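You operate a simulated robot arm through the tools that you are given. There is no shell and no other tool.

You are at the controls of a simulated two-armed robot. One attempt, no reset.

Task
Set the hole plate up for the silver case: fence locked at CASE, green pin in A, case clamped.
Fine: lock the fence with the blue thumb screw before you close the red clamp.

It is judged by the outcome, as a careful person would: the job done as asked, and still so three seconds after it is handed in. It fails if anything else is knocked over, pushed out of place, dropped, spilled or broken.

Robot
Two 7-joint arms with fingered hands on one trunk that stands fixed in place. Base frame: the origin is at the foot of the trunk, x ahead of it, y to its left, z up. Units: cm, rad, N and s.
The left shoulder is at [4.9, 18.5, 121.9], the right one opposite. With the tool pointing down near the work surface each hand reaches from about 10 to 82 cm from the base axis, measured 20 degrees to its own side. Payload 4 kg a hand.
Tool frame (each hand has its own): the origin (TCP) lies between the finger pads and is the grasp point; the fingertips stand 2.6 cm ahead of it; z points along the fingers, y is the line along which they close. The gripper opens to 13.2 cm; its body begins 7.3 cm behind the TCP. The gripper is a hand of 3 fingers: y runs from the thumb to the fingers, the wrist lies at [0, 0, -22.4] in the tool frame, and closing takes about 1.5 s.
Orientation is told as [roll, pitch, yaw] about the base's x, y, z axes, in that order, counted from this pose: with the fingers straight down and closing along the base's y, the tool's x points along the base's -x, its y along +y and its z along -z.

Tools
- The arms move only by the tool servo_tool. It takes "left_targets", "right_targets" or both (then of equal length, played together; a hand with none holds still); each is one flat list of numbers, 6 for each row, row after row: the shift along the tool's x, y, z in cm, then the turn, a rotation vector about the tool's x, y, z in rad. In form: [dx, dy, dz, rx, ry, rz, dx, dy, dz, rx, ry, rz, ...]. A call has 1 to 20 rows; each row shifts and turns the commanded pose from where the row before left it, along the tool's axes as they then stand. "left_gripper" and "right_gripper" are, for a hand that has rows, the finger opening in cm, from 0 to 13.2, set as the call begins (left out, the last holds). Each row takes 0.2 s and may step no farther than 5 cm and 0.15 rad from the row before; otherwise, or with a gripper value out of range, the whole call is refused. Where a pose cannot be reached the arm comes as near as it can. A force on the tool above 90 N (or 10 N above the force at the start of the call, whichever is more), or a blocked arm, ends the call early, and 0.2 s more pass. The fingers move at their own pace (about 7.2 cm/s each) and stop on an object; they squeeze with about 31 N. The grip force told is the motor's: it shows also when the fingers shut on nothing. Time passes only in rows, and 0.2 s behind the last, so rows that do not move let the fingers close. The reply holds the time, the measured pose of the TCP, the force on the tool along the base axes, the opening and the grip force, in the units named above and with some noise, with the torque about the TCP (base axes, N m) and any sound that the robot's microphone picked up.
- Cameras (640 x 400 px; columns grow to the right, rows downward): "scene" is now at [13.41, 5.5, 147.31]; the picture's right is [0.60, -0.80, -0.07], its down [-0.31, -0.15, -0.94] and it looks along [0.74, 0.59, -0.33] (base axes); focal length 214 px, centre (320, 200). "left" rides on the left gripper at [-6.2, 0.3, -9.2] in its tool frame; the picture's right is [-0.05, -1.00, 0.00], its down [0.83, -0.04, -0.56] and it looks along [0.55, -0.03, 0.83] (tool axes); focal length 230 px, centre (320, 200). "right" rides on the right gripper at [6.2, 0.3, -9.2] in its tool frame; the picture's right is [-0.05, 1.00, 0.00], its down [-0.83, -0.04, -0.56] and it looks along [-0.55, -0.03, 0.83] (tool axes); focal length 230 px, centre (320, 200). There is no depth. A picture from a camera that has moved, and an enlarged one, comes with that camera's place and axes in the base frame and with its lens.
- capture(camera): a new picture of that camera. No time passes.
- slide_trunk(by): moves the trunk up (or, below 0, down) by that many cm; the arms and the scene camera ride with it, the base frame stays. It gives what a move gives, with no picture.
- move_fingers(finger1, finger2, thumb_bend, hand): sets how far each is bent, from 0 (flat) to 100 (curled in); at 30 the hand is open as for a grip, at 70 the pads meet at the TCP. One left out holds its place. A second passes; each finger stops where it meets its share of the squeeze, and holds until it gets a number again. A gripper value or a shape takes the hand back. It gives what a move gives, with no picture; readings hold the bend of each and the force on the fingers (four entries, about 0 where the hand has none), thumb and palm.
- hand_shape(shape, hand): the hand has 3 fingers and takes this shape, open, in about a second: jaw (thumb against the fingers, like two jaws); tri (thumb and two fingers); tip (a fingertip pinch); poke (one finger out to press); point (the index stretched); flat (the hand flat); cup (the hand cupped); fist (a fist). The gripper value then closes the fingers along that shape, each until it touches; the sizes above hold for jaw. It gives what a move gives, with no picture.
- pan_tilt(pan, tilt): turns the head with the scene camera to pan (to the left, within 1.501 rad either way) and tilt (down, from -0.506 to 1.204), counted from straight ahead of the robot (the tilt from the chest, where the trunk bows). It gives what a move gives.
- inspect(camera, box): a new picture of the part [left, top, right, bottom] of that camera's present view, enlarged. No time passes.
- hand_in(): hands the job in; it is judged then, once.

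Places have to be worked out from the pictures, the camera data and where the tool is seen. Open the grippers and draw the arms clear of the work before you hand the job in, unless the task says otherwise.

The tools are called after "Emit:" as name(argument=value, ...) on one line, values as JSON. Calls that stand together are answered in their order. servo_tool: Moves the arms, as the interface text tells. Its arguments: {"type":"object","properties":{"left_targets":{"type":"array","items":{"type":"number"}},"left_gripper":{"type":"number"},"right_targets":{"type":"array","items":{"type":"number"}},"right_gripper":{"type":"number"}},"required":[]} The other tools are called the same way: slide_trunk (by) moves the trunk up or down; hand_shape (shape, hand) gives the hand a shape; move_fingers (finger1, finger2, thumb_bend, hand) moves the fingers one by one; pan_tilt (pan, tilt) turns the head that bears the scene camera; capture (camera) takes a picture; inspect (camera, box) takes an enlarged picture of a part of a camera's view; hand_in () hands the job in.

At the start:

```text
time_s: 0.0
left_eef_pos: [34.1, 42.28, 144.04]
left_ee_rot: [0.001, -0.001, 0.001]
left_contact_force: [0.3, -0.4, -0.5]
left_torque: [0.04, 0.01, -0.03]
left_opening: 13.21
left_grasp_force: 0.2
left_shape: jaw
left_bend: [30.0, 30.0, 30.0]
left_finger forces: [0.0, 0.0, 0.0, 0.0, 0.0, 0.0]
right_eef_pos: [40.66, 7.81, 144.64]
right_ee_rot: [0.001, 0.0, 0.0]
right_contact_force: [0.3, 0.2, -0.8]
right_torque: [-0.03, 0.01, -0.02]
right_opening: 13.17
right_grasp_force: 0.2
right_shape: jaw
right_bend: [30.0, 30.0, 30.0]
right_finger forces: [0.0, 0.1, 0.1, 0.0, 0.1, 0.0]
trunk travel left (down, up): [-25.0, 21.2]
head pan, tilt (commanded): [0.648, 0.246]
```

scene: 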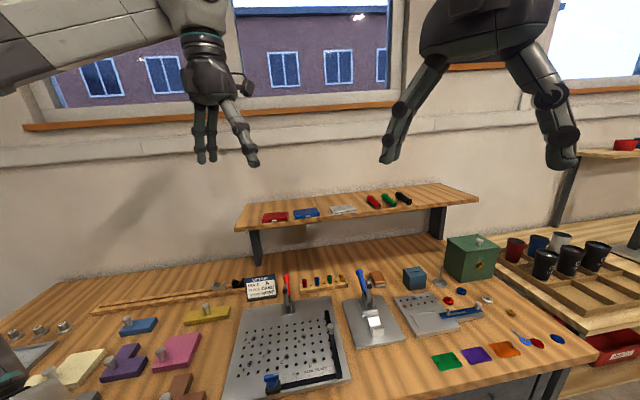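
right: 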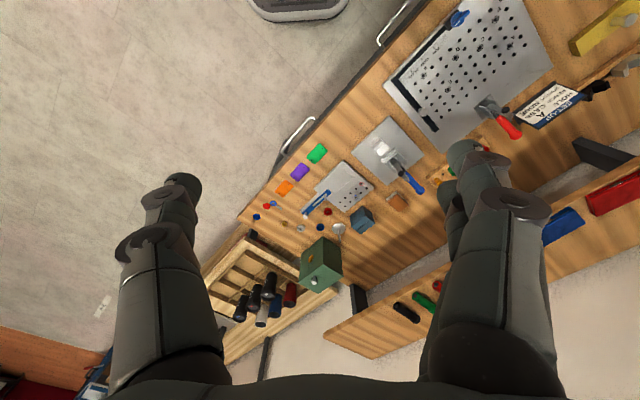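
left: 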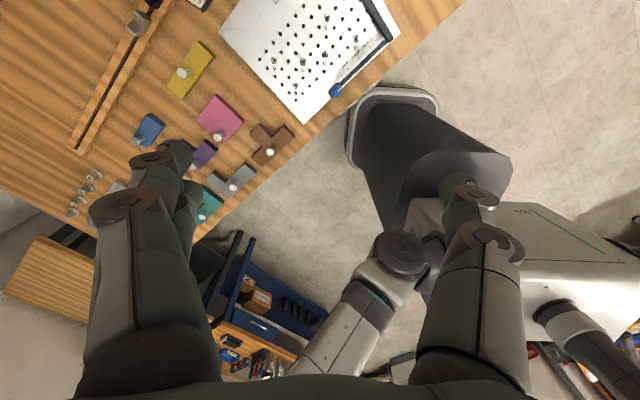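

The bench holds a big hole plate with a red-handled clamp and a blue screw, plus a set-up card behind it. I'll enlarge those regions first to read labels.

Emit:
inspect(camera="scene", box=[220, 260, 380, 400])

Emit:
inspect(camera="scene", box=[230, 255, 350, 330])

Emit:
inspect(camera="right", box=[370, 0, 640, 170])

Emit:
inspect(camera="scene", box=[230, 180, 480, 280])

```text
2.86 times, centred on (300, 330) of scene
camera zoom: at [13.41, 5.5, 147.31], right [0.6, -0.8, -0.07], down [-0.31, -0.15, -0.94], along [0.74, 0.59, -0.33], focal length 613 px, centre (377, -171)
```

zoom: 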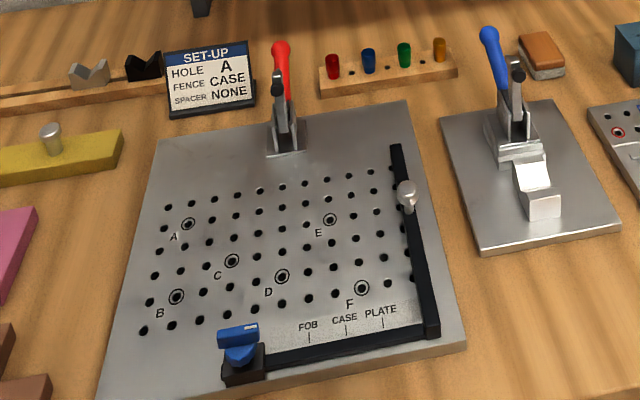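

```text
5.33 times, centred on (290, 292) of scene
camera zoom: at [13.41, 5.5, 147.31], right [0.6, -0.8, -0.07], down [-0.31, -0.15, -0.94], along [0.74, 0.59, -0.33], focal length 1144 px, centre (480, -293)
```

zoom: 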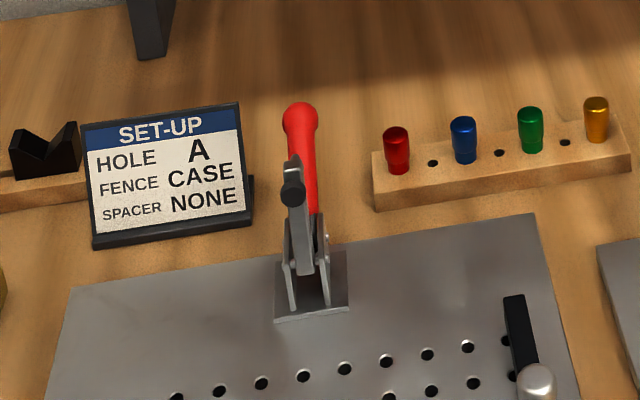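

```text
2.35 times, centred on (505, 85) of right
camera zoom: at [34.57, 8.26, 153.89], right [0.05, 1.0, 0.0], down [0.83, -0.04, 0.56], along [0.55, -0.03, -0.83], focal length 541 px, centre (-115, 471)
```

zoom: 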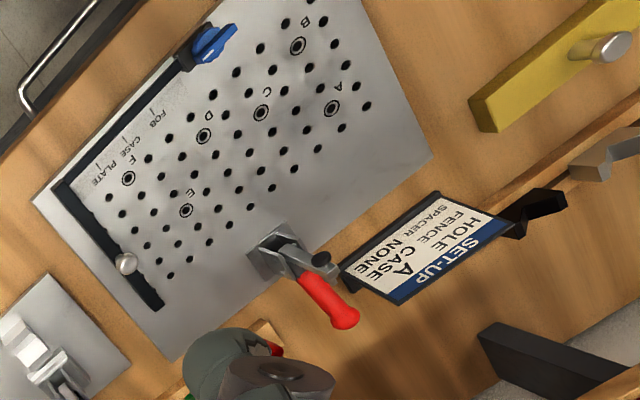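

```text
2.56 times, centred on (355, 230) of scene
camera zoom: at [13.41, 5.5, 147.31], right [0.6, -0.8, -0.07], down [-0.31, -0.15, -0.94], along [0.74, 0.59, -0.33], focal length 549 px, centre (230, 123)
```

zoom: 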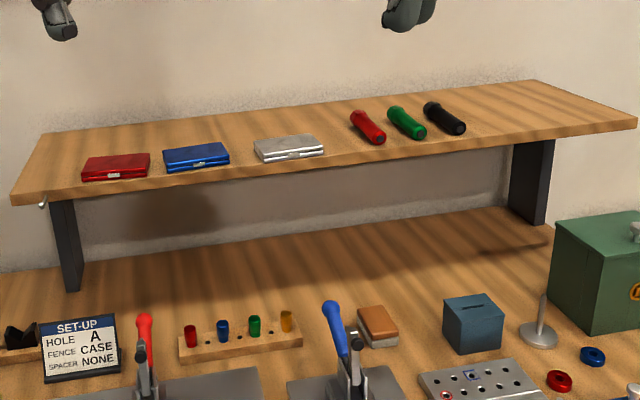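

Card: hole A, fence CASE, spacer NONE; the silver case is on the shelf and the pins are in a rack behind the plate. I'll look more closely at the fence, thumb screw, clamp, pins and case before moving.

Emit:
inspect(camera="scene", box=[270, 340, 350, 390])

Emit:
inspect(camera="scene", box=[300, 300, 350, 350])

Emit:
inspect(camera="scene", box=[270, 265, 350, 315])

Emit:
inspect(camera="scene", box=[310, 190, 374, 230])

Emit:
inspect(camera="left", box=[210, 0, 410, 130])

Emit:
inspect(camera="right", box=[440, 80, 560, 160])

```text
8.00 times, centred on (310, 365) of scene
camera zoom: at [13.41, 5.5, 147.31], right [0.6, -0.8, -0.07], down [-0.31, -0.15, -0.94], along [0.74, 0.59, -0.33], focal length 1716 px, centre (400, -1120)
```

zoom: 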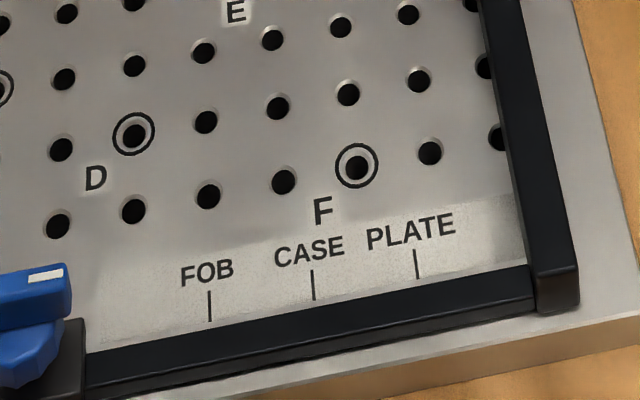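

```text
8.00 times, centred on (325, 325) of scene
camera zoom: at [13.41, 5.5, 147.31], right [0.6, -0.8, -0.07], down [-0.31, -0.15, -0.94], along [0.74, 0.59, -0.33], focal length 1716 px, centre (280, -800)
```

zoom: 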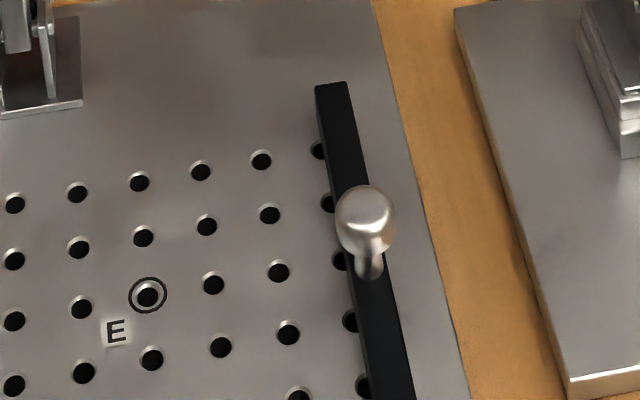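

```text
8.00 times, centred on (310, 290) of scene
camera zoom: at [13.41, 5.5, 147.31], right [0.6, -0.8, -0.07], down [-0.31, -0.15, -0.94], along [0.74, 0.59, -0.33], focal length 1716 px, centre (400, -520)
```

zoom: 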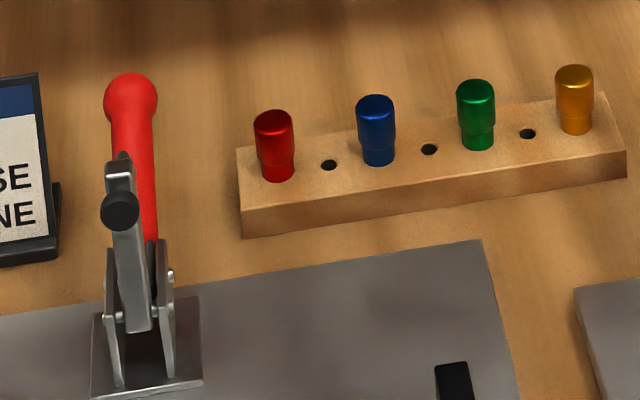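

```text
10.00 times, centred on (342, 210) of scene
camera zoom: at [13.41, 5.5, 147.31], right [0.6, -0.8, -0.07], down [-0.31, -0.15, -0.94], along [0.74, 0.59, -0.33], focal length 2145 px, centre (100, 100)
```

zoom: 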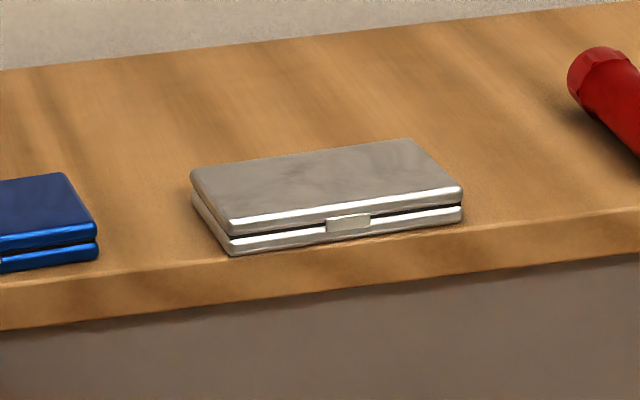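

```text
3.08 times, centred on (310, 65) of left
camera zoom: at [40.23, 42.61, 153.37], right [0.05, -1.0, 0.0], down [-0.83, -0.04, 0.56], along [-0.55, -0.03, -0.83], focal length 708 px, centre (351, 615)
```

zoom: 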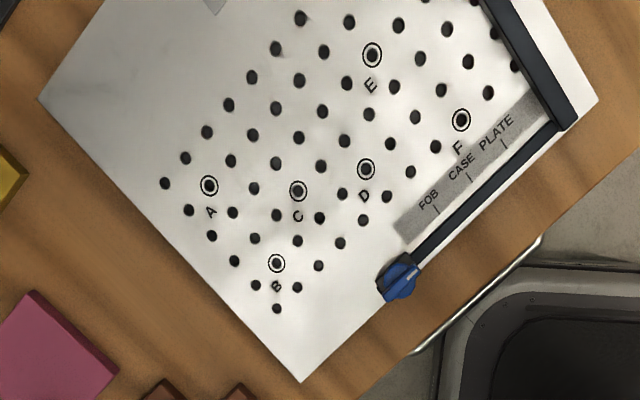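

```text
5.00 times, centred on (500, 120) of right
camera zoom: at [34.57, 8.26, 153.89], right [0.05, 1.0, 0.0], down [0.83, -0.04, 0.56], along [0.55, -0.03, -0.83], focal length 1150 px, centre (-580, 600)
```

zoom: 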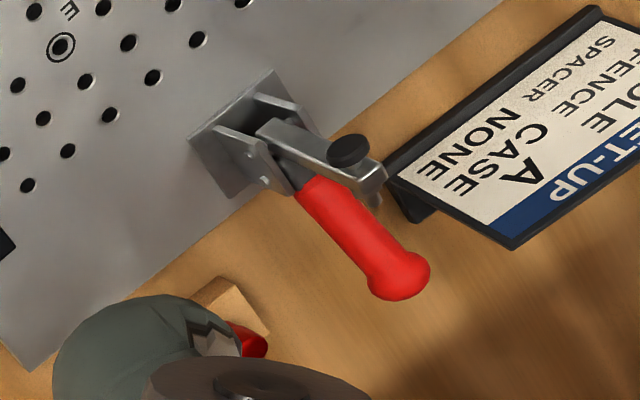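

I estimate the plate top at z≈87.8, hole A near [36.7, 53.4], the fence knob near [49.7, 34], and the clamp base near [50, 52.4]; plate axes are u=(0.6,-0.8) and v=(0.8,0.6). I'll bring the left hand over the plate, yawed to line up with it, for close views.

Emit:
servo_tool(left_targets=[-1.65, -0.05, 4.83, 0, 0, 0, -1.65, -0.05, 4.83, 0, 0, 0, -1.65, -0.05, 4.83, 0, 0, 0, -1.65, -0.05, 4.83, 0, 0, 0, -1.65, -0.05, 4.83, 0, 0, 0, -1.65, -0.05, 4.83, 0, 0, 0, 0, 0, 0, 0, 0, -0.1287, 0, 0, 0, 0, 0, -0.1287, 0, 0, 0, 0, 0, -0.1287, 0, 0, 0, 0, 0, -0.1287, 0, 0, 0, 0, 0, -0.1287, 0, 0, 0, 0, 0, 0])

Emit:
capture(camera="left")

Emit:
capture(camera="scene")

```text
refused: row 1 steps farther than a row can; nothing moved
```

```text
taken
camera left: at [40.23, 42.61, 153.37], right [0.05, -1.0, 0.0], down [-0.83, -0.04, 0.56], along [-0.55, -0.03, -0.83], focal length 230 px, centre (320, 200)
```

left: 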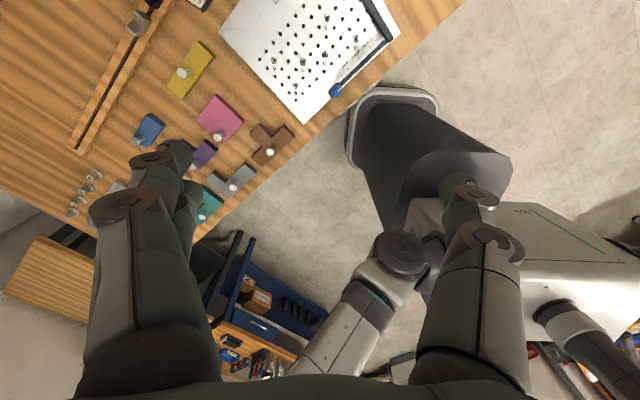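

```text
taken
camera scene: at [13.41, 5.5, 147.31], right [0.6, -0.8, -0.07], down [-0.31, -0.15, -0.94], along [0.74, 0.59, -0.33], focal length 214 px, centre (320, 200)
```

scene: 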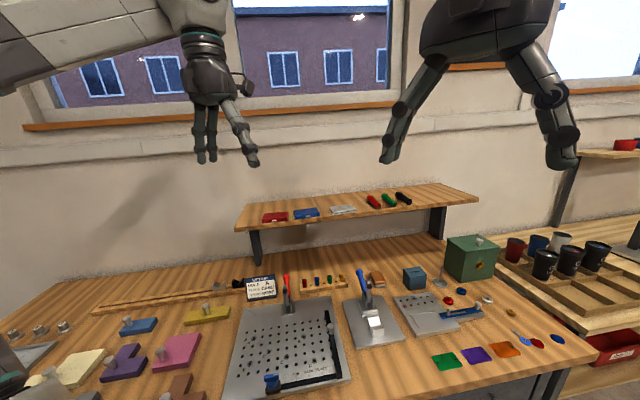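

The step was just over 5 cm, so I'll split it into seven smaller rows.

Emit:
servo_tool(left_targets=[-1.41, -0.04, 4.14, 0, 0, 0, -1.41, -0.04, 4.14, 0, 0, 0, -1.41, -0.04, 4.14, 0, 0, 0, -1.41, -0.04, 4.14, 0, 0, 0, -1.41, -0.04, 4.14, 0, 0, 0, -1.41, -0.04, 4.14, 0, 0, 0, -1.41, -0.04, 4.14, 0, 0, 0, 0, 0, 0, 0, 0, -0.1287, 0, 0, 0, 0, 0, -0.1287, 0, 0, 0, 0, 0, -0.1287, 0, 0, 0, 0, 0, -0.1287, 0, 0, 0, 0, 0, -0.1287, 0, 0, 0, 0, 0, 0])

Emit:
capture(camera="left")

Emit:
capture(camera="scene")

Emit:
capture(camera="right")

```text
time_s: 2.8
left_eef_pos: [43.86, 42.09, 115.08]
left_ee_rot: [0.001, 0.0, 0.645]
left_contact_force: [-0.3, 0.6, 0.6]
left_torque: [0.0, -0.02, 0.01]
left_opening: 13.18
left_grasp_force: 0.0
left_shape: jaw
left_bend: [30.0, 30.0, 30.0]
left_finger forces: [0.0, 0.1, 0.0, 0.1, 0.0, 0.0]
right_eef_pos: [40.62, 7.89, 144.57]
right_ee_rot: [0.001, -0.001, 0.002]
right_contact_force: [-0.7, 0.1, -0.8]
right_torque: [-0.04, 0.01, -0.01]
right_opening: 13.2
right_grasp_force: 0.1
right_shape: jaw
right_bend: [30.0, 30.0, 30.0]
right_finger forces: [0.1, 0.0, 0.1, 0.0, 0.0, 0.1]
trunk travel left (down, up): [-25.0, 21.2]
head pan, tilt (commanded): [0.648, 0.246]
```

```text
taken
camera left: at [48.65, 45.95, 124.39], right [0.64, -0.77, 0.0], down [-0.64, -0.53, 0.56], along [-0.43, -0.36, -0.83], focal length 230 px, centre (320, 200)
```

left: 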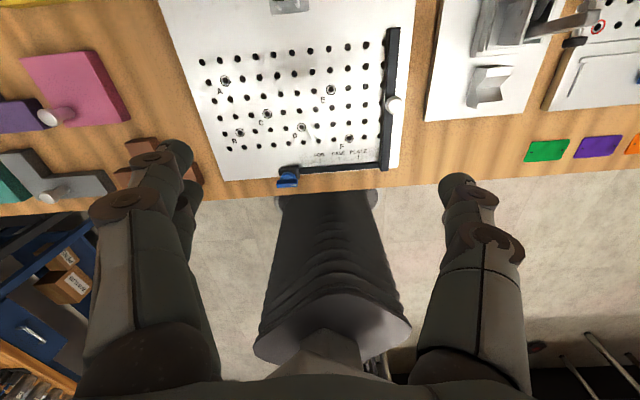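

```text
taken
camera scene: at [13.43, 5.52, 147.31], right [0.6, -0.8, -0.07], down [-0.31, -0.15, -0.94], along [0.74, 0.58, -0.33], focal length 214 px, centre (320, 200)
```

scene: 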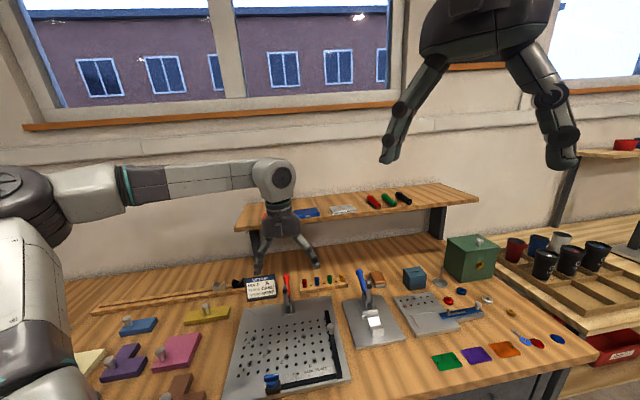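

```text
taken
camera right: at [34.59, 8.28, 153.89], right [0.05, 1.0, 0.0], down [0.83, -0.04, 0.56], along [0.55, -0.03, -0.83], focal length 230 px, centre (320, 200)
```

right: 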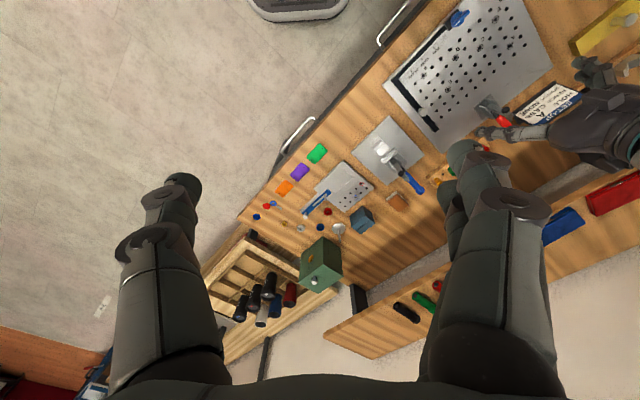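

Now the left camera has a clear near-overhead view of the plate. I'll enlarge it.

Emit:
inspect(camera="left", box=[170, 0, 430, 200])

Emit:
inspect(camera="left", box=[260, 120, 420, 200])

Emit:
inspect(camera="right", box=[340, 40, 560, 200])

```text
2.00 times, centred on (300, 100) of left
camera zoom: at [48.65, 45.95, 124.39], right [0.64, -0.77, 0.0], down [-0.64, -0.53, 0.56], along [-0.43, -0.36, -0.83], focal length 460 px, centre (360, 400)
```

zoom: 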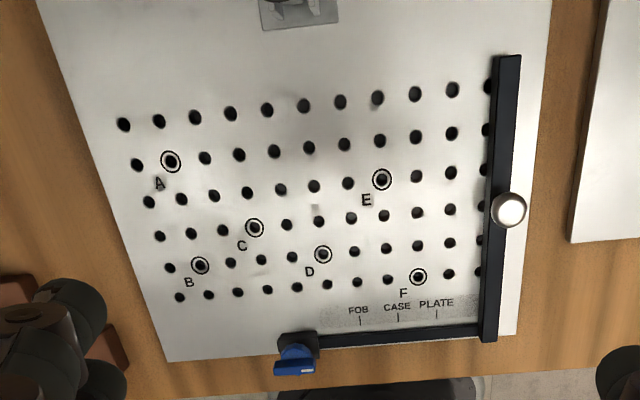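

```text
4.00 times, centred on (340, 160) of left
camera zoom: at [48.65, 45.95, 124.39], right [0.64, -0.77, 0.0], down [-0.64, -0.53, 0.56], along [-0.43, -0.36, -0.83], focal length 920 px, centre (240, 360)
```

zoom: 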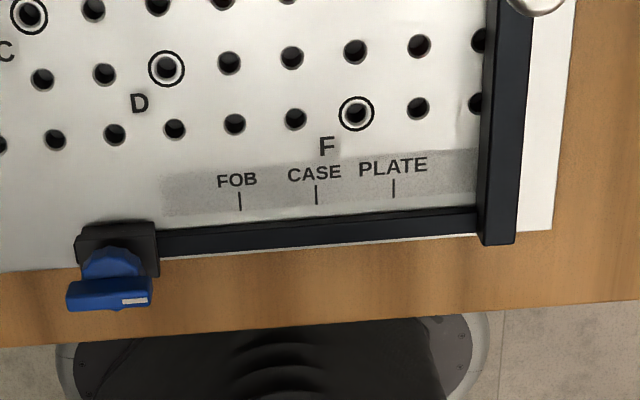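

```text
2.50 times, centred on (450, 120) of right
camera zoom: at [34.59, 8.28, 153.89], right [0.05, 1.0, 0.0], down [0.83, -0.04, 0.56], along [0.55, -0.03, -0.83], focal length 575 px, centre (-5, 400)
```

zoom: 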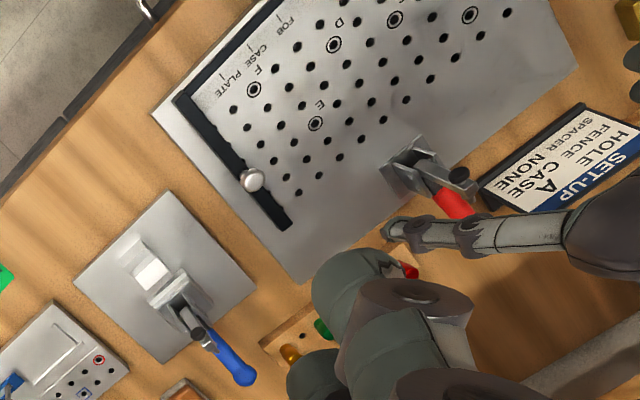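

The hole columns and rows show the plate is really yawed about 45° (hole pitch about 2.5 cm), with the clamp on the plate's centre column and the knob near [49.9, 34.0, 91.8]. I'll turn the hand to 45° and stop above the fence knob for a check.

Emit:
servo_tool(left_targets=[0, 0, 0, 0, 0, -0.14, 0.36, -2.5, 4.25, 0, 0, 0, 0.36, -2.5, 4.25, 0, 0, 0, 0.36, -2.5, 4.25, 0, 0, 0, 0.36, -2.5, 3.75, 0, 0, 0, 0, 0, 0, 0, 0, 0], left_gripper=6.5)

Emit:
capture(camera="left")

Emit:
inspect(camera="scene", box=[230, 250, 390, 400])

Emit:
inspect(camera="right", box=[340, 0, 560, 160])

```text
time_s: 4.2
left_eef_pos: [49.91, 34.11, 98.52]
left_ee_rot: [-0.002, 0.001, 0.783]
left_contact_force: [0.1, -0.5, 0.5]
left_torque: [0.01, -0.02, -0.02]
left_opening: 6.53
left_grasp_force: 0.1
left_shape: jaw
left_bend: [73.0, 73.0, 70.0]
left_finger forces: [0.0, 0.0, 0.0, 0.1, 0.0, 0.0]
right_eef_pos: [40.62, 7.85, 144.8]
right_ee_rot: [0.001, -0.001, 0.0]
right_contact_force: [0.1, -0.8, -0.1]
right_torque: [-0.01, -0.05, 0.03]
right_opening: 13.17
right_grasp_force: 0.0
right_shape: jaw
right_bend: [30.0, 30.0, 30.0]
right_finger forces: [0.1, 0.1, 0.0, 0.1, 0.0, 0.0]
trunk travel left (down, up): [-25.0, 21.2]
head pan, tilt (commanded): [0.648, 0.246]
```

```text
taken
camera left: at [54.05, 38.58, 107.85], right [0.74, -0.67, 0.0], down [-0.56, -0.62, 0.56], along [-0.37, -0.41, -0.83], focal length 230 px, centre (320, 200)
```

left: 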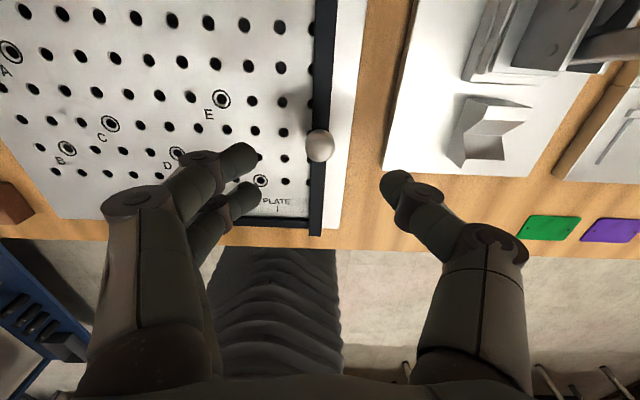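

```text
2.67 times, centred on (310, 325) of scene
camera zoom: at [13.32, 5.55, 147.32], right [0.6, -0.8, -0.07], down [-0.3, -0.15, -0.94], along [0.74, 0.58, -0.33], focal length 572 px, centre (347, -133)
```

zoom: 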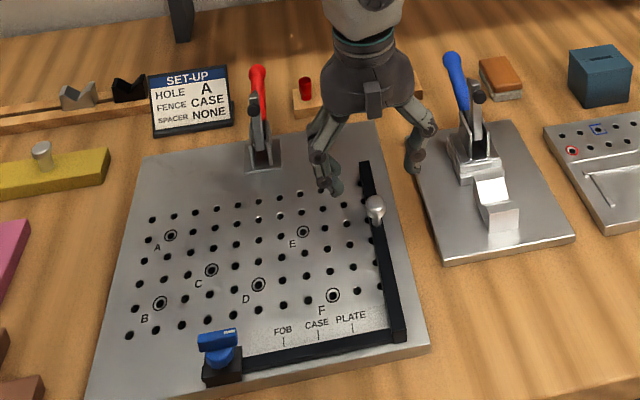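

```text
2.50 times, centred on (450, 80) of right
camera zoom: at [34.47, 8.31, 153.92], right [0.05, 1.0, 0.0], down [0.83, -0.04, 0.56], along [0.56, -0.03, -0.83], focal length 575 px, centre (-5, 500)
```

zoom: 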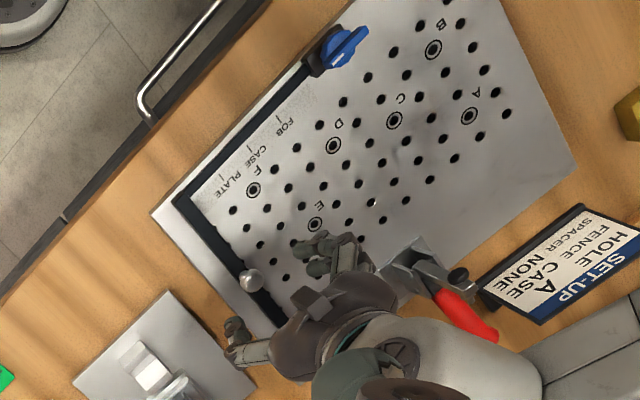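

The knob is centred under the hand (column 320, row 146 as predicted for a point 6.7 cm below the TCP). I'll lower to z≈91.8 and close on it.

Emit:
servo_tool(left_targets=[0, 0, 2.3, 0, 0, 0, 0, 0, 2.2, 0, 0, 0, 0, 0, 2.2, 0, 0, 0, 0, 0, 0, 0, 0, 0], left_gripper=6.0)

Emit:
capture(camera="left")

Emit:
inspect(camera="scene", box=[290, 280, 370, 350])

```text
time_s: 5.2
left_eef_pos: [49.99, 34.1, 91.8]
left_ee_rot: [-0.001, 0.0, 0.783]
left_contact_force: [0.6, -0.5, -0.2]
left_torque: [0.02, 0.03, 0.01]
left_opening: 6.07
left_grasp_force: 0.0
left_shape: jaw
left_bend: [73.0, 73.0, 70.0]
left_finger forces: [0.0, 0.1, 0.1, 0.1, 0.0, 0.0]
right_eef_pos: [40.57, 7.81, 144.61]
right_ee_rot: [0.0, 0.0, 0.0]
right_contact_force: [0.3, 0.6, 0.1]
right_torque: [-0.02, 0.01, -0.01]
right_opening: 13.18
right_grasp_force: 0.1
right_shape: jaw
right_bend: [30.0, 30.0, 30.0]
right_finger forces: [0.1, 0.0, 0.0, 0.1, 0.1, 0.1]
trunk travel left (down, up): [-25.0, 21.2]
head pan, tilt (commanded): [0.648, 0.246]
```

```text
taken
camera left: at [54.12, 38.51, 101.06], right [0.74, -0.67, 0.0], down [-0.56, -0.62, 0.56], along [-0.37, -0.41, -0.83], focal length 230 px, centre (320, 200)
```

left: 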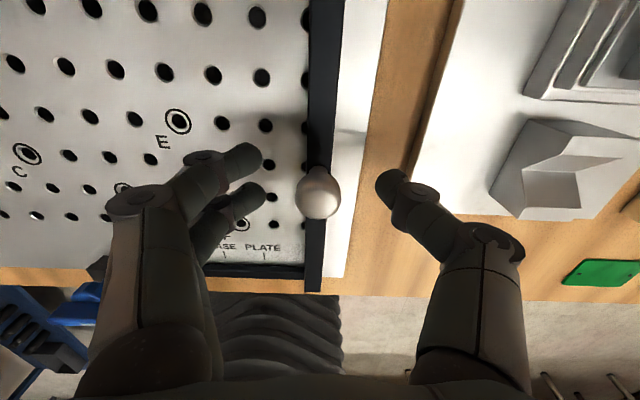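

```text
5.71 times, centred on (330, 315) of scene
camera zoom: at [13.42, 5.5, 147.31], right [0.6, -0.8, -0.07], down [-0.31, -0.15, -0.94], along [0.74, 0.59, -0.33], focal length 1226 px, centre (263, -457)
```

zoom: 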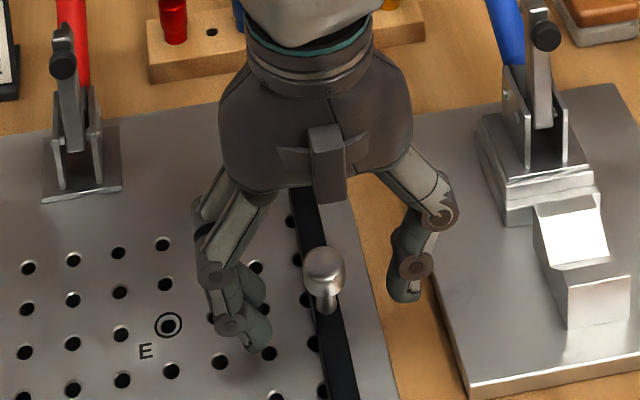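

The knob sits right at the image centre between the fingers. Closing on it now.

Emit:
servo_tool(left_targets=[0, 0, 0, 0, 0, 0, 0, 0, 0, 0, 0, 0, 0, 0, 0, 0, 0, 0, 0, 0, 0, 0, 0, 0, 0, 0, 0, 0, 0, 0, 0, 0, 0, 0, 0, 0], left_gripper=1.0)

Emit:
capture(camera="left")

Emit:
inspect(camera="scene", box=[290, 280, 370, 350])

```text
time_s: 6.6
left_eef_pos: [49.9, 33.92, 91.77]
left_ee_rot: [0.0, -0.001, 0.784]
left_contact_force: [0.2, -0.3, 0.2]
left_torque: [0.02, 0.02, 0.01]
left_opening: 1.07
left_grasp_force: 0.1
left_shape: jaw
left_bend: [71.0, 71.0, 70.0]
left_finger forces: [0.1, 0.0, 0.0, 0.0, 0.3, 0.1]
right_eef_pos: [40.67, 7.94, 144.76]
right_ee_rot: [0.0, 0.0, 0.0]
right_contact_force: [0.5, -0.5, 0.3]
right_torque: [0.01, -0.02, -0.02]
right_opening: 13.2
right_grasp_force: 0.1
right_shape: jaw
right_bend: [30.0, 30.0, 30.0]
right_finger forces: [0.1, 0.1, 0.0, 0.0, 0.0, 0.1]
trunk travel left (down, up): [-25.0, 21.2]
head pan, tilt (commanded): [0.648, 0.246]
```

```text
taken
camera left: at [54.13, 38.52, 101.08], right [0.74, -0.67, 0.0], down [-0.56, -0.62, 0.56], along [-0.37, -0.41, -0.83], focal length 230 px, centre (320, 200)
```

left: 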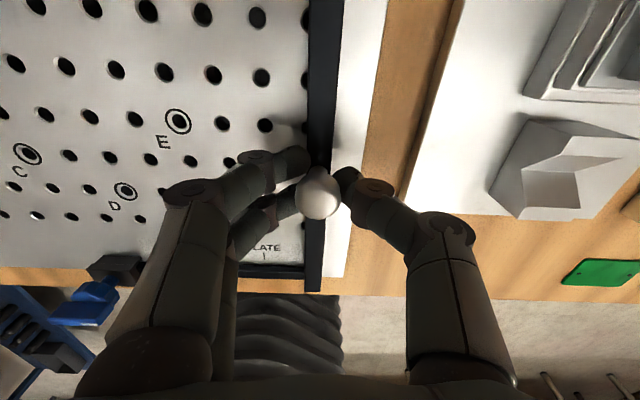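

```text
5.71 times, centred on (330, 315) of scene
camera zoom: at [13.43, 5.5, 147.31], right [0.6, -0.8, -0.07], down [-0.31, -0.15, -0.94], along [0.74, 0.59, -0.33], focal length 1226 px, centre (263, -457)
```

zoom: 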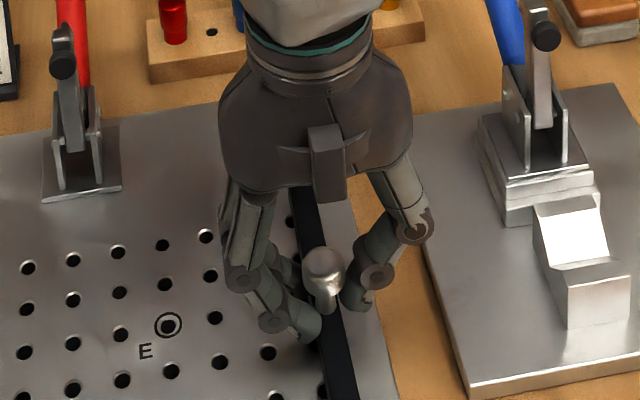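

The fingers closed to 1.07 cm around the thin post under the knob's head without touching yet. I'll close fully so they grip the post.

Emit:
servo_tool(left_targets=[0, 0, 0, 0, 0, 0, 0, 0, 0, 0, 0, 0, 0, 0, 0, 0, 0, 0], left_gripper=0)

Emit:
inspect(camera="left", box=[240, 120, 400, 300])

Emit:
inspect(camera="scene", box=[300, 295, 360, 345])

```text
time_s: 7.4
left_eef_pos: [49.88, 34.2, 91.82]
left_ee_rot: [-0.001, -0.001, 0.783]
left_contact_force: [-0.7, 0.8, 0.8]
left_torque: [0.59, 0.44, -0.09]
left_opening: 0.65
left_grasp_force: 30.5
left_shape: jaw
left_bend: [72.0, 72.0, 72.0]
left_finger forces: [17.8, 17.9, 0.0, 0.0, 30.1, 0.0]
right_eef_pos: [40.71, 7.92, 144.7]
right_ee_rot: [0.001, 0.0, 0.0]
right_contact_force: [-0.3, 0.2, -0.9]
right_torque: [0.01, 0.01, 0.01]
right_opening: 13.2
right_grasp_force: 0.1
right_shape: jaw
right_bend: [30.0, 30.0, 30.0]
right_finger forces: [0.0, 0.1, 0.0, 0.1, 0.1, 0.0]
trunk travel left (down, up): [-25.0, 21.2]
head pan, tilt (commanded): [0.648, 0.246]
```

```text
2.22 times, centred on (320, 210) of left
camera zoom: at [54.1, 38.53, 101.07], right [0.74, -0.67, 0.0], down [-0.56, -0.62, 0.56], along [-0.37, -0.41, -0.83], focal length 511 px, centre (320, 178)
```

zoom: 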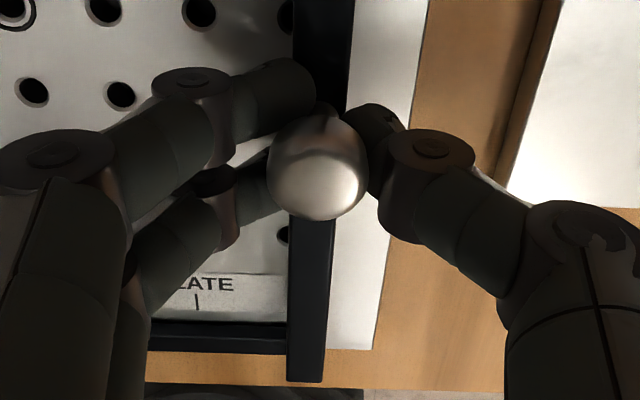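

```text
8.00 times, centred on (330, 320) of scene
camera zoom: at [13.41, 5.5, 147.31], right [0.6, -0.8, -0.07], down [-0.31, -0.15, -0.94], along [0.74, 0.59, -0.33], focal length 1716 px, centre (240, -760)
```

zoom: 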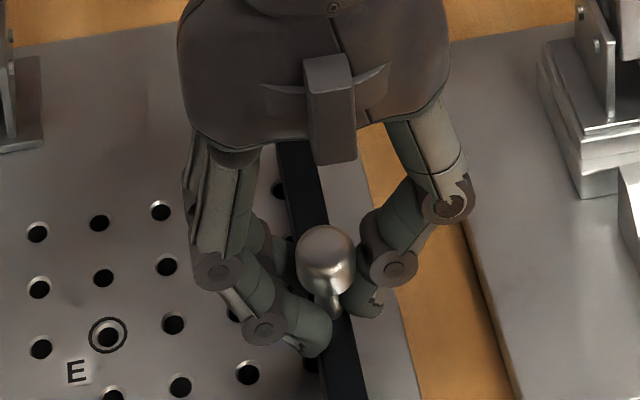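

The post is gripped (30 N). Now I slide the fence 3 cm along the tool's +y (toward the marks) as a test, watching force.

Emit:
servo_tool(left_targets=[0, 0.5, 0, 0, 0, 0, 0, 0.5, 0, 0, 0, 0, 0, 0.5, 0, 0, 0, 0, 0, 0.5, 0, 0, 0, 0, 0, 0.5, 0, 0, 0, 0, 0, 0.5, 0, 0, 0, 0])

Emit:
capture(camera="left")

Emit:
inspect(camera="scene", box=[260, 290, 360, 390])

Emit:
inspect(camera="right", box=[360, 0, 520, 130])

```text
time_s: 8.8
left_eef_pos: [47.86, 35.95, 91.83]
left_ee_rot: [0.003, 0.003, 0.785]
left_contact_force: [2.1, -0.5, -9.0]
left_torque: [0.51, 0.36, -0.12]
left_opening: 0.57
left_grasp_force: 31.0
left_shape: jaw
left_bend: [71.0, 71.0, 72.0]
left_finger forces: [15.8, 15.4, 0.0, 0.1, 31.5, 0.0]
right_eef_pos: [40.8, 7.95, 144.64]
right_ee_rot: [0.0, 0.002, -0.001]
right_contact_force: [0.9, 0.2, 0.2]
right_torque: [0.02, -0.02, -0.01]
right_opening: 13.19
right_grasp_force: 0.1
right_shape: jaw
right_bend: [30.0, 30.0, 30.0]
right_finger forces: [0.1, 0.0, 0.0, 0.1, 0.0, 0.1]
trunk travel left (down, up): [-25.0, 21.2]
head pan, tilt (commanded): [0.648, 0.246]
```

```text
taken
camera left: at [52.03, 40.62, 101.08], right [0.74, -0.67, 0.0], down [-0.56, -0.62, 0.56], along [-0.37, -0.41, -0.83], focal length 230 px, centre (320, 200)
```

left: 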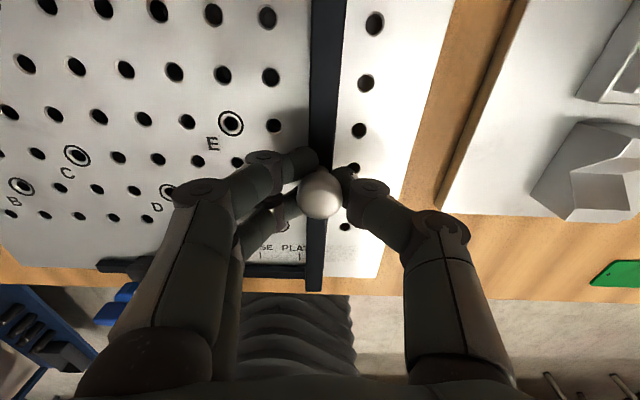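

```text
4.00 times, centred on (310, 340) of scene
camera zoom: at [13.55, 5.55, 147.29], right [0.6, -0.8, -0.07], down [-0.31, -0.15, -0.94], along [0.74, 0.58, -0.33], focal length 858 px, centre (360, -360)
```

zoom: 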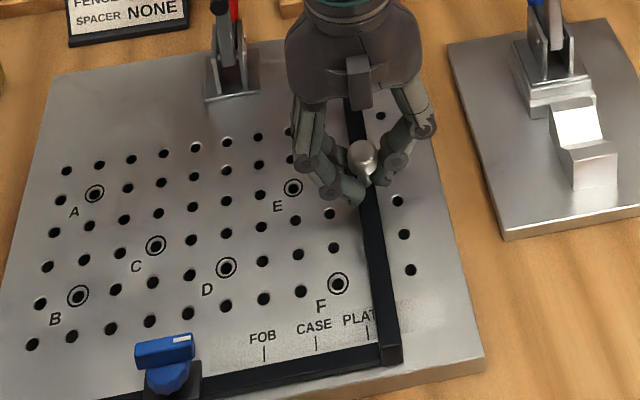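

```text
3.08 times, centred on (440, 65) of right
camera zoom: at [34.71, 8.31, 153.85], right [0.05, 1.0, 0.0], down [0.83, -0.04, 0.55], along [0.55, -0.03, -0.83], focal length 708 px, centre (-49, 615)
```

zoom: 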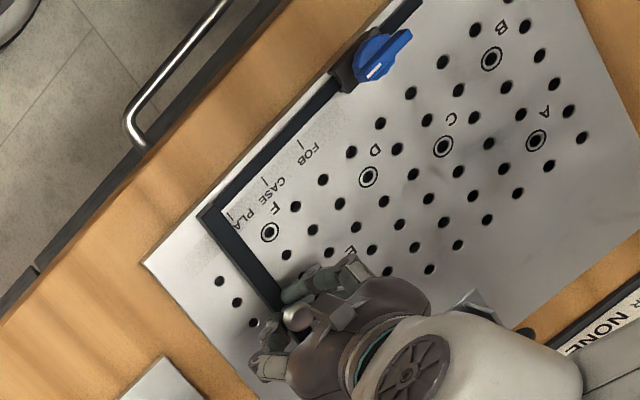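

The whole L-fence slides freely through the blue-screw block. The inner face is about 0.5 cm right of PLATE; I'll move another 3.2 cm and then measure against the CASE tick.

Emit:
servo_tool(left_targets=[0, 0.55, 0, 0, 0, 0, 0, 0.55, 0, 0, 0, 0, 0, 0.55, 0, 0, 0, 0, 0, 0.55, 0, 0, 0, 0, 0, 0.5, 0, 0, 0, 0, 0, 0.5, 0, 0, 0, 0, 0, 0, 0, 0, 0, 0])

Emit:
inspect(camera="left", box=[240, 200, 360, 300])

Emit:
inspect(camera="scene", box=[290, 340, 350, 390])

Emit:
inspect(camera="right", box=[390, 20, 480, 90])

```text
time_s: 10.4
left_eef_pos: [45.68, 38.31, 91.95]
left_ee_rot: [0.001, 0.001, 0.784]
left_contact_force: [-1.4, -4.0, -13.4]
left_torque: [0.42, 0.43, -0.11]
left_opening: 0.51
left_grasp_force: 30.9
left_shape: jaw
left_bend: [71.0, 71.0, 72.0]
left_finger forces: [15.1, 14.6, 0.1, 0.0, 31.2, 0.0]
right_eef_pos: [40.66, 7.99, 144.76]
right_ee_rot: [0.001, 0.0, 0.0]
right_contact_force: [0.2, 0.4, -0.4]
right_torque: [0.02, 0.0, 0.0]
right_opening: 13.18
right_grasp_force: 0.1
right_shape: jaw
right_bend: [30.0, 30.0, 30.0]
right_finger forces: [0.0, 0.0, 0.1, 0.1, 0.0, 0.1]
trunk travel left (down, up): [-25.0, 21.2]
head pan, tilt (commanded): [0.648, 0.246]
```

```text
4.00 times, centred on (300, 250) of left
camera zoom: at [49.76, 42.89, 101.1], right [0.74, -0.67, 0.0], down [-0.56, -0.62, 0.56], along [-0.37, -0.41, -0.83], focal length 920 px, centre (400, 0)
```

zoom: 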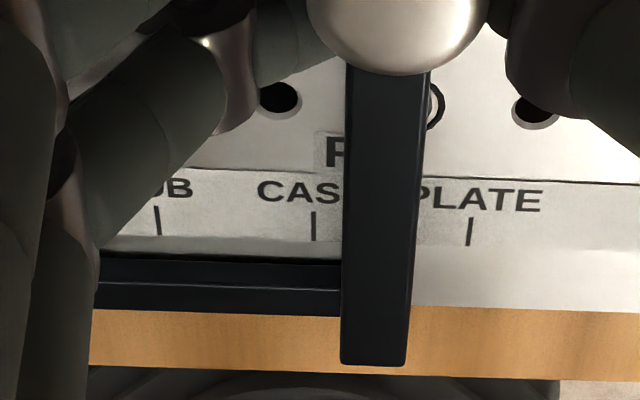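

```text
8.00 times, centred on (320, 365) of scene
camera zoom: at [13.53, 5.52, 147.29], right [0.6, -0.8, -0.07], down [-0.31, -0.15, -0.94], along [0.74, 0.59, -0.33], focal length 1716 px, centre (320, -1120)
```

zoom: 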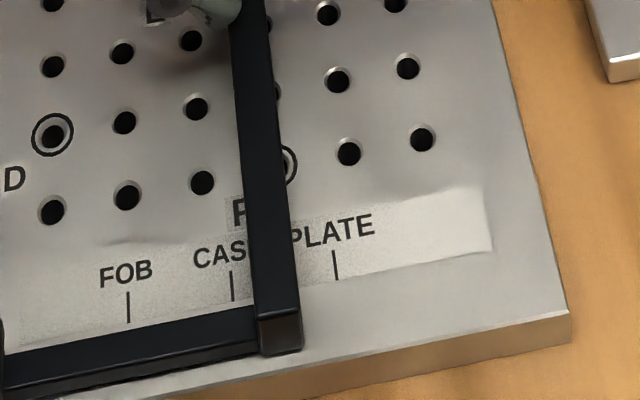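

```text
5.71 times, centred on (435, 55) of right
camera zoom: at [34.69, 8.28, 153.85], right [0.05, 1.0, 0.0], down [0.83, -0.04, 0.55], along [0.55, -0.03, -0.83], focal length 1315 px, centre (-337, 1029)
```

zoom: 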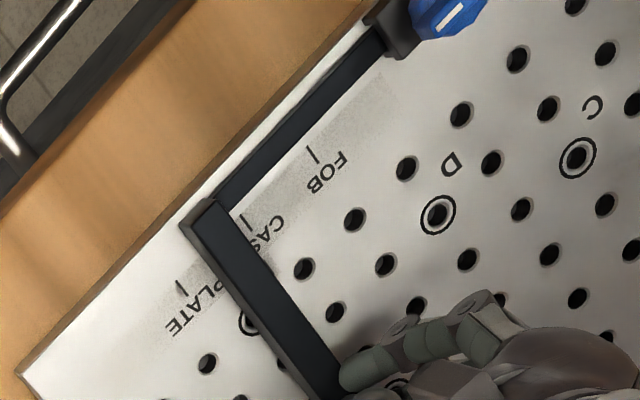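

The inner face is now about 0.6 cm short of the CASE tick. Before the final nudge I want the case's true size, so I'll yaw the right hand (still high and clear) to get a second view of the shelf.

Emit:
servo_tool(right_targets=[0, 0, 0, 0, 0, -0.15, 0, 0, 0, 0, 0, -0.15, 0, 0, 0, 0, 0, -0.15, 0, 0, 0, 0, 0, -0.15, 0, 0, 0, 0, 0, 0])

Emit:
capture(camera="right")

Emit:
inspect(camera="scene", box=[310, 190, 374, 230])

```text
time_s: 11.6
left_eef_pos: [45.68, 38.4, 91.84]
left_ee_rot: [0.003, 0.001, 0.785]
left_contact_force: [-3.8, -4.7, -15.0]
left_torque: [0.39, 0.52, -0.1]
left_opening: 0.53
left_grasp_force: 30.5
left_shape: jaw
left_bend: [71.0, 71.0, 72.0]
left_finger forces: [15.1, 14.9, 0.0, 0.0, 31.2, 0.0]
right_eef_pos: [40.55, 8.09, 144.55]
right_ee_rot: [0.0, 0.003, 0.603]
right_contact_force: [-0.5, 0.2, -0.1]
right_torque: [-0.01, -0.03, -0.05]
right_opening: 13.21
right_grasp_force: 0.0
right_shape: jaw
right_bend: [30.0, 30.0, 30.0]
right_finger forces: [0.1, 0.1, 0.1, 0.0, 0.0, 0.0]
trunk travel left (down, up): [-25.0, 21.2]
head pan, tilt (commanded): [0.648, 0.246]
```

```text
taken
camera right: at [35.56, 4.78, 153.85], right [-0.52, 0.85, 0.0], down [0.71, 0.44, 0.55], along [0.47, 0.29, -0.83], focal length 230 px, centre (320, 200)
```

right: 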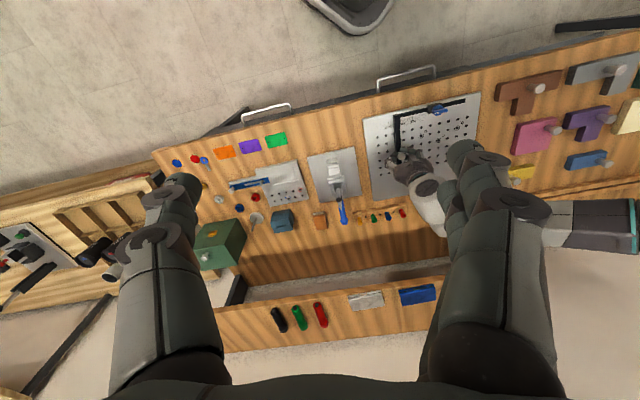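

```text
10.00 times, centred on (342, 210) of scene
camera zoom: at [13.5, 5.55, 147.29], right [0.6, -0.8, -0.07], down [-0.31, -0.15, -0.94], along [0.74, 0.58, -0.33], focal length 2145 px, centre (100, 100)
```

zoom: 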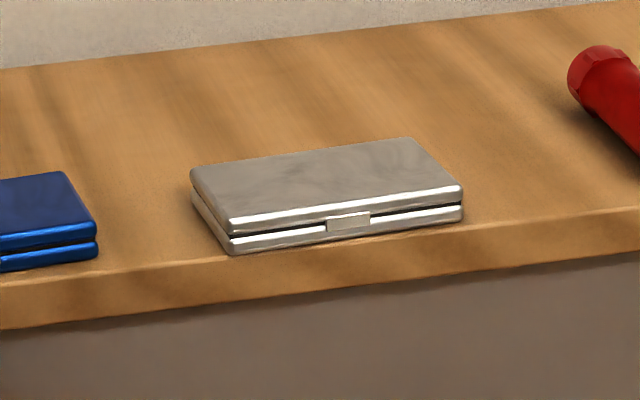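

Emit:
inspect(camera="right", box=[330, 270, 430, 330])

Emit:
inspect(camera="right", box=[350, 80, 490, 180])

```text
6.40 times, centred on (380, 300) of right
camera zoom: at [35.56, 4.78, 153.85], right [-0.52, 0.85, 0.0], down [0.71, 0.44, 0.55], along [0.47, 0.29, -0.83], focal length 1472 px, centre (-64, -440)
```

zoom: 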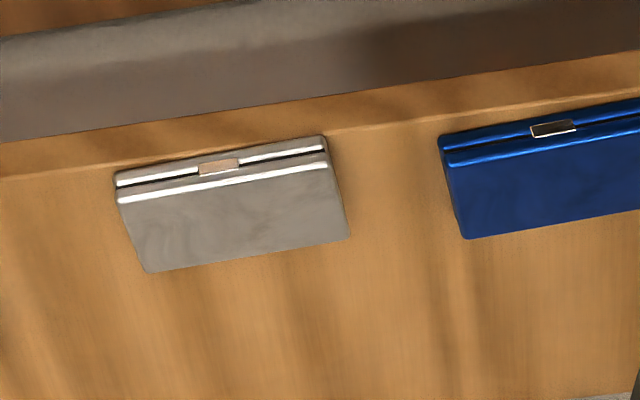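

```text
4.00 times, centred on (420, 130) of right
camera zoom: at [35.56, 4.78, 153.85], right [-0.52, 0.85, 0.0], down [0.71, 0.44, 0.55], along [0.47, 0.29, -0.83], focal length 920 px, centre (-80, 480)
```

zoom: 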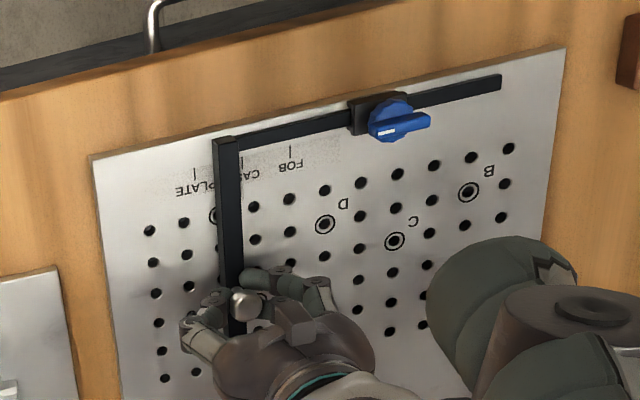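

The case measures about 9.0 × 5.7 × 1.3 cm on a shelf at z≈116. Now a tighter look at the gap between the fence's inner face and the CASE tick.

Emit:
inspect(camera="scene", box=[308, 358, 332, 378])

Emit:
inspect(camera="left", box=[290, 240, 340, 270])

Emit:
inspect(camera="right", box=[385, 105, 425, 135])

```text
16.00 times, centred on (320, 368) of scene
camera zoom: at [13.5, 5.55, 147.29], right [0.6, -0.8, -0.07], down [-0.31, -0.15, -0.94], along [0.74, 0.58, -0.33], focal length 3432 px, centre (320, -2488)
```

zoom: 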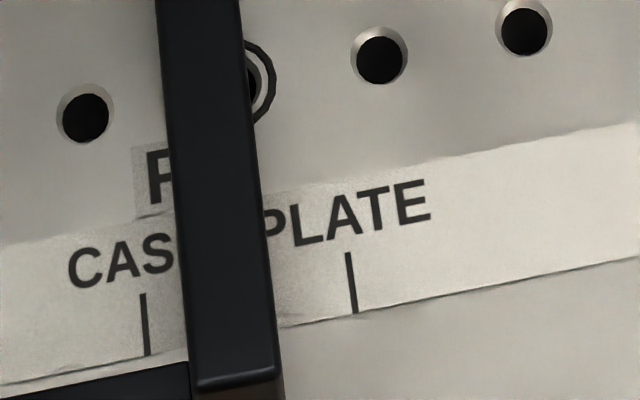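

```text
12.80 times, centred on (315, 255) of left
camera zoom: at [49.76, 42.89, 101.12], right [0.74, -0.67, 0.0], down [-0.56, -0.62, 0.56], along [-0.37, -0.41, -0.83], focal length 2945 px, centre (384, -504)
```

zoom: 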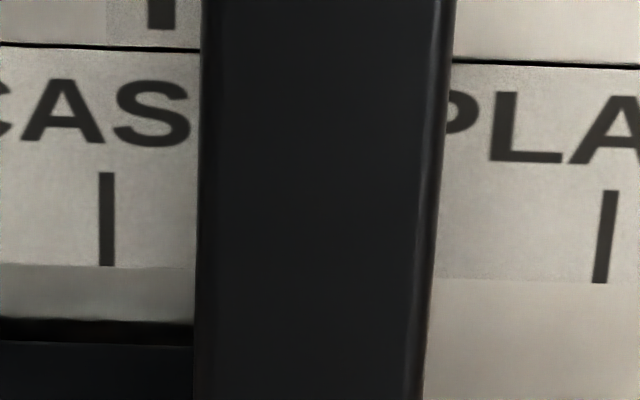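

```text
13.33 times, centred on (405, 120) of right
camera zoom: at [35.56, 4.78, 153.85], right [-0.52, 0.85, 0.0], down [0.71, 0.44, 0.55], along [0.47, 0.29, -0.83], focal length 3068 px, centre (-813, 1267)
```

zoom: 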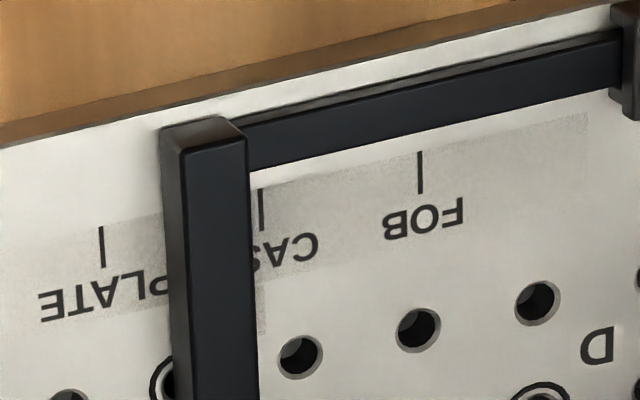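

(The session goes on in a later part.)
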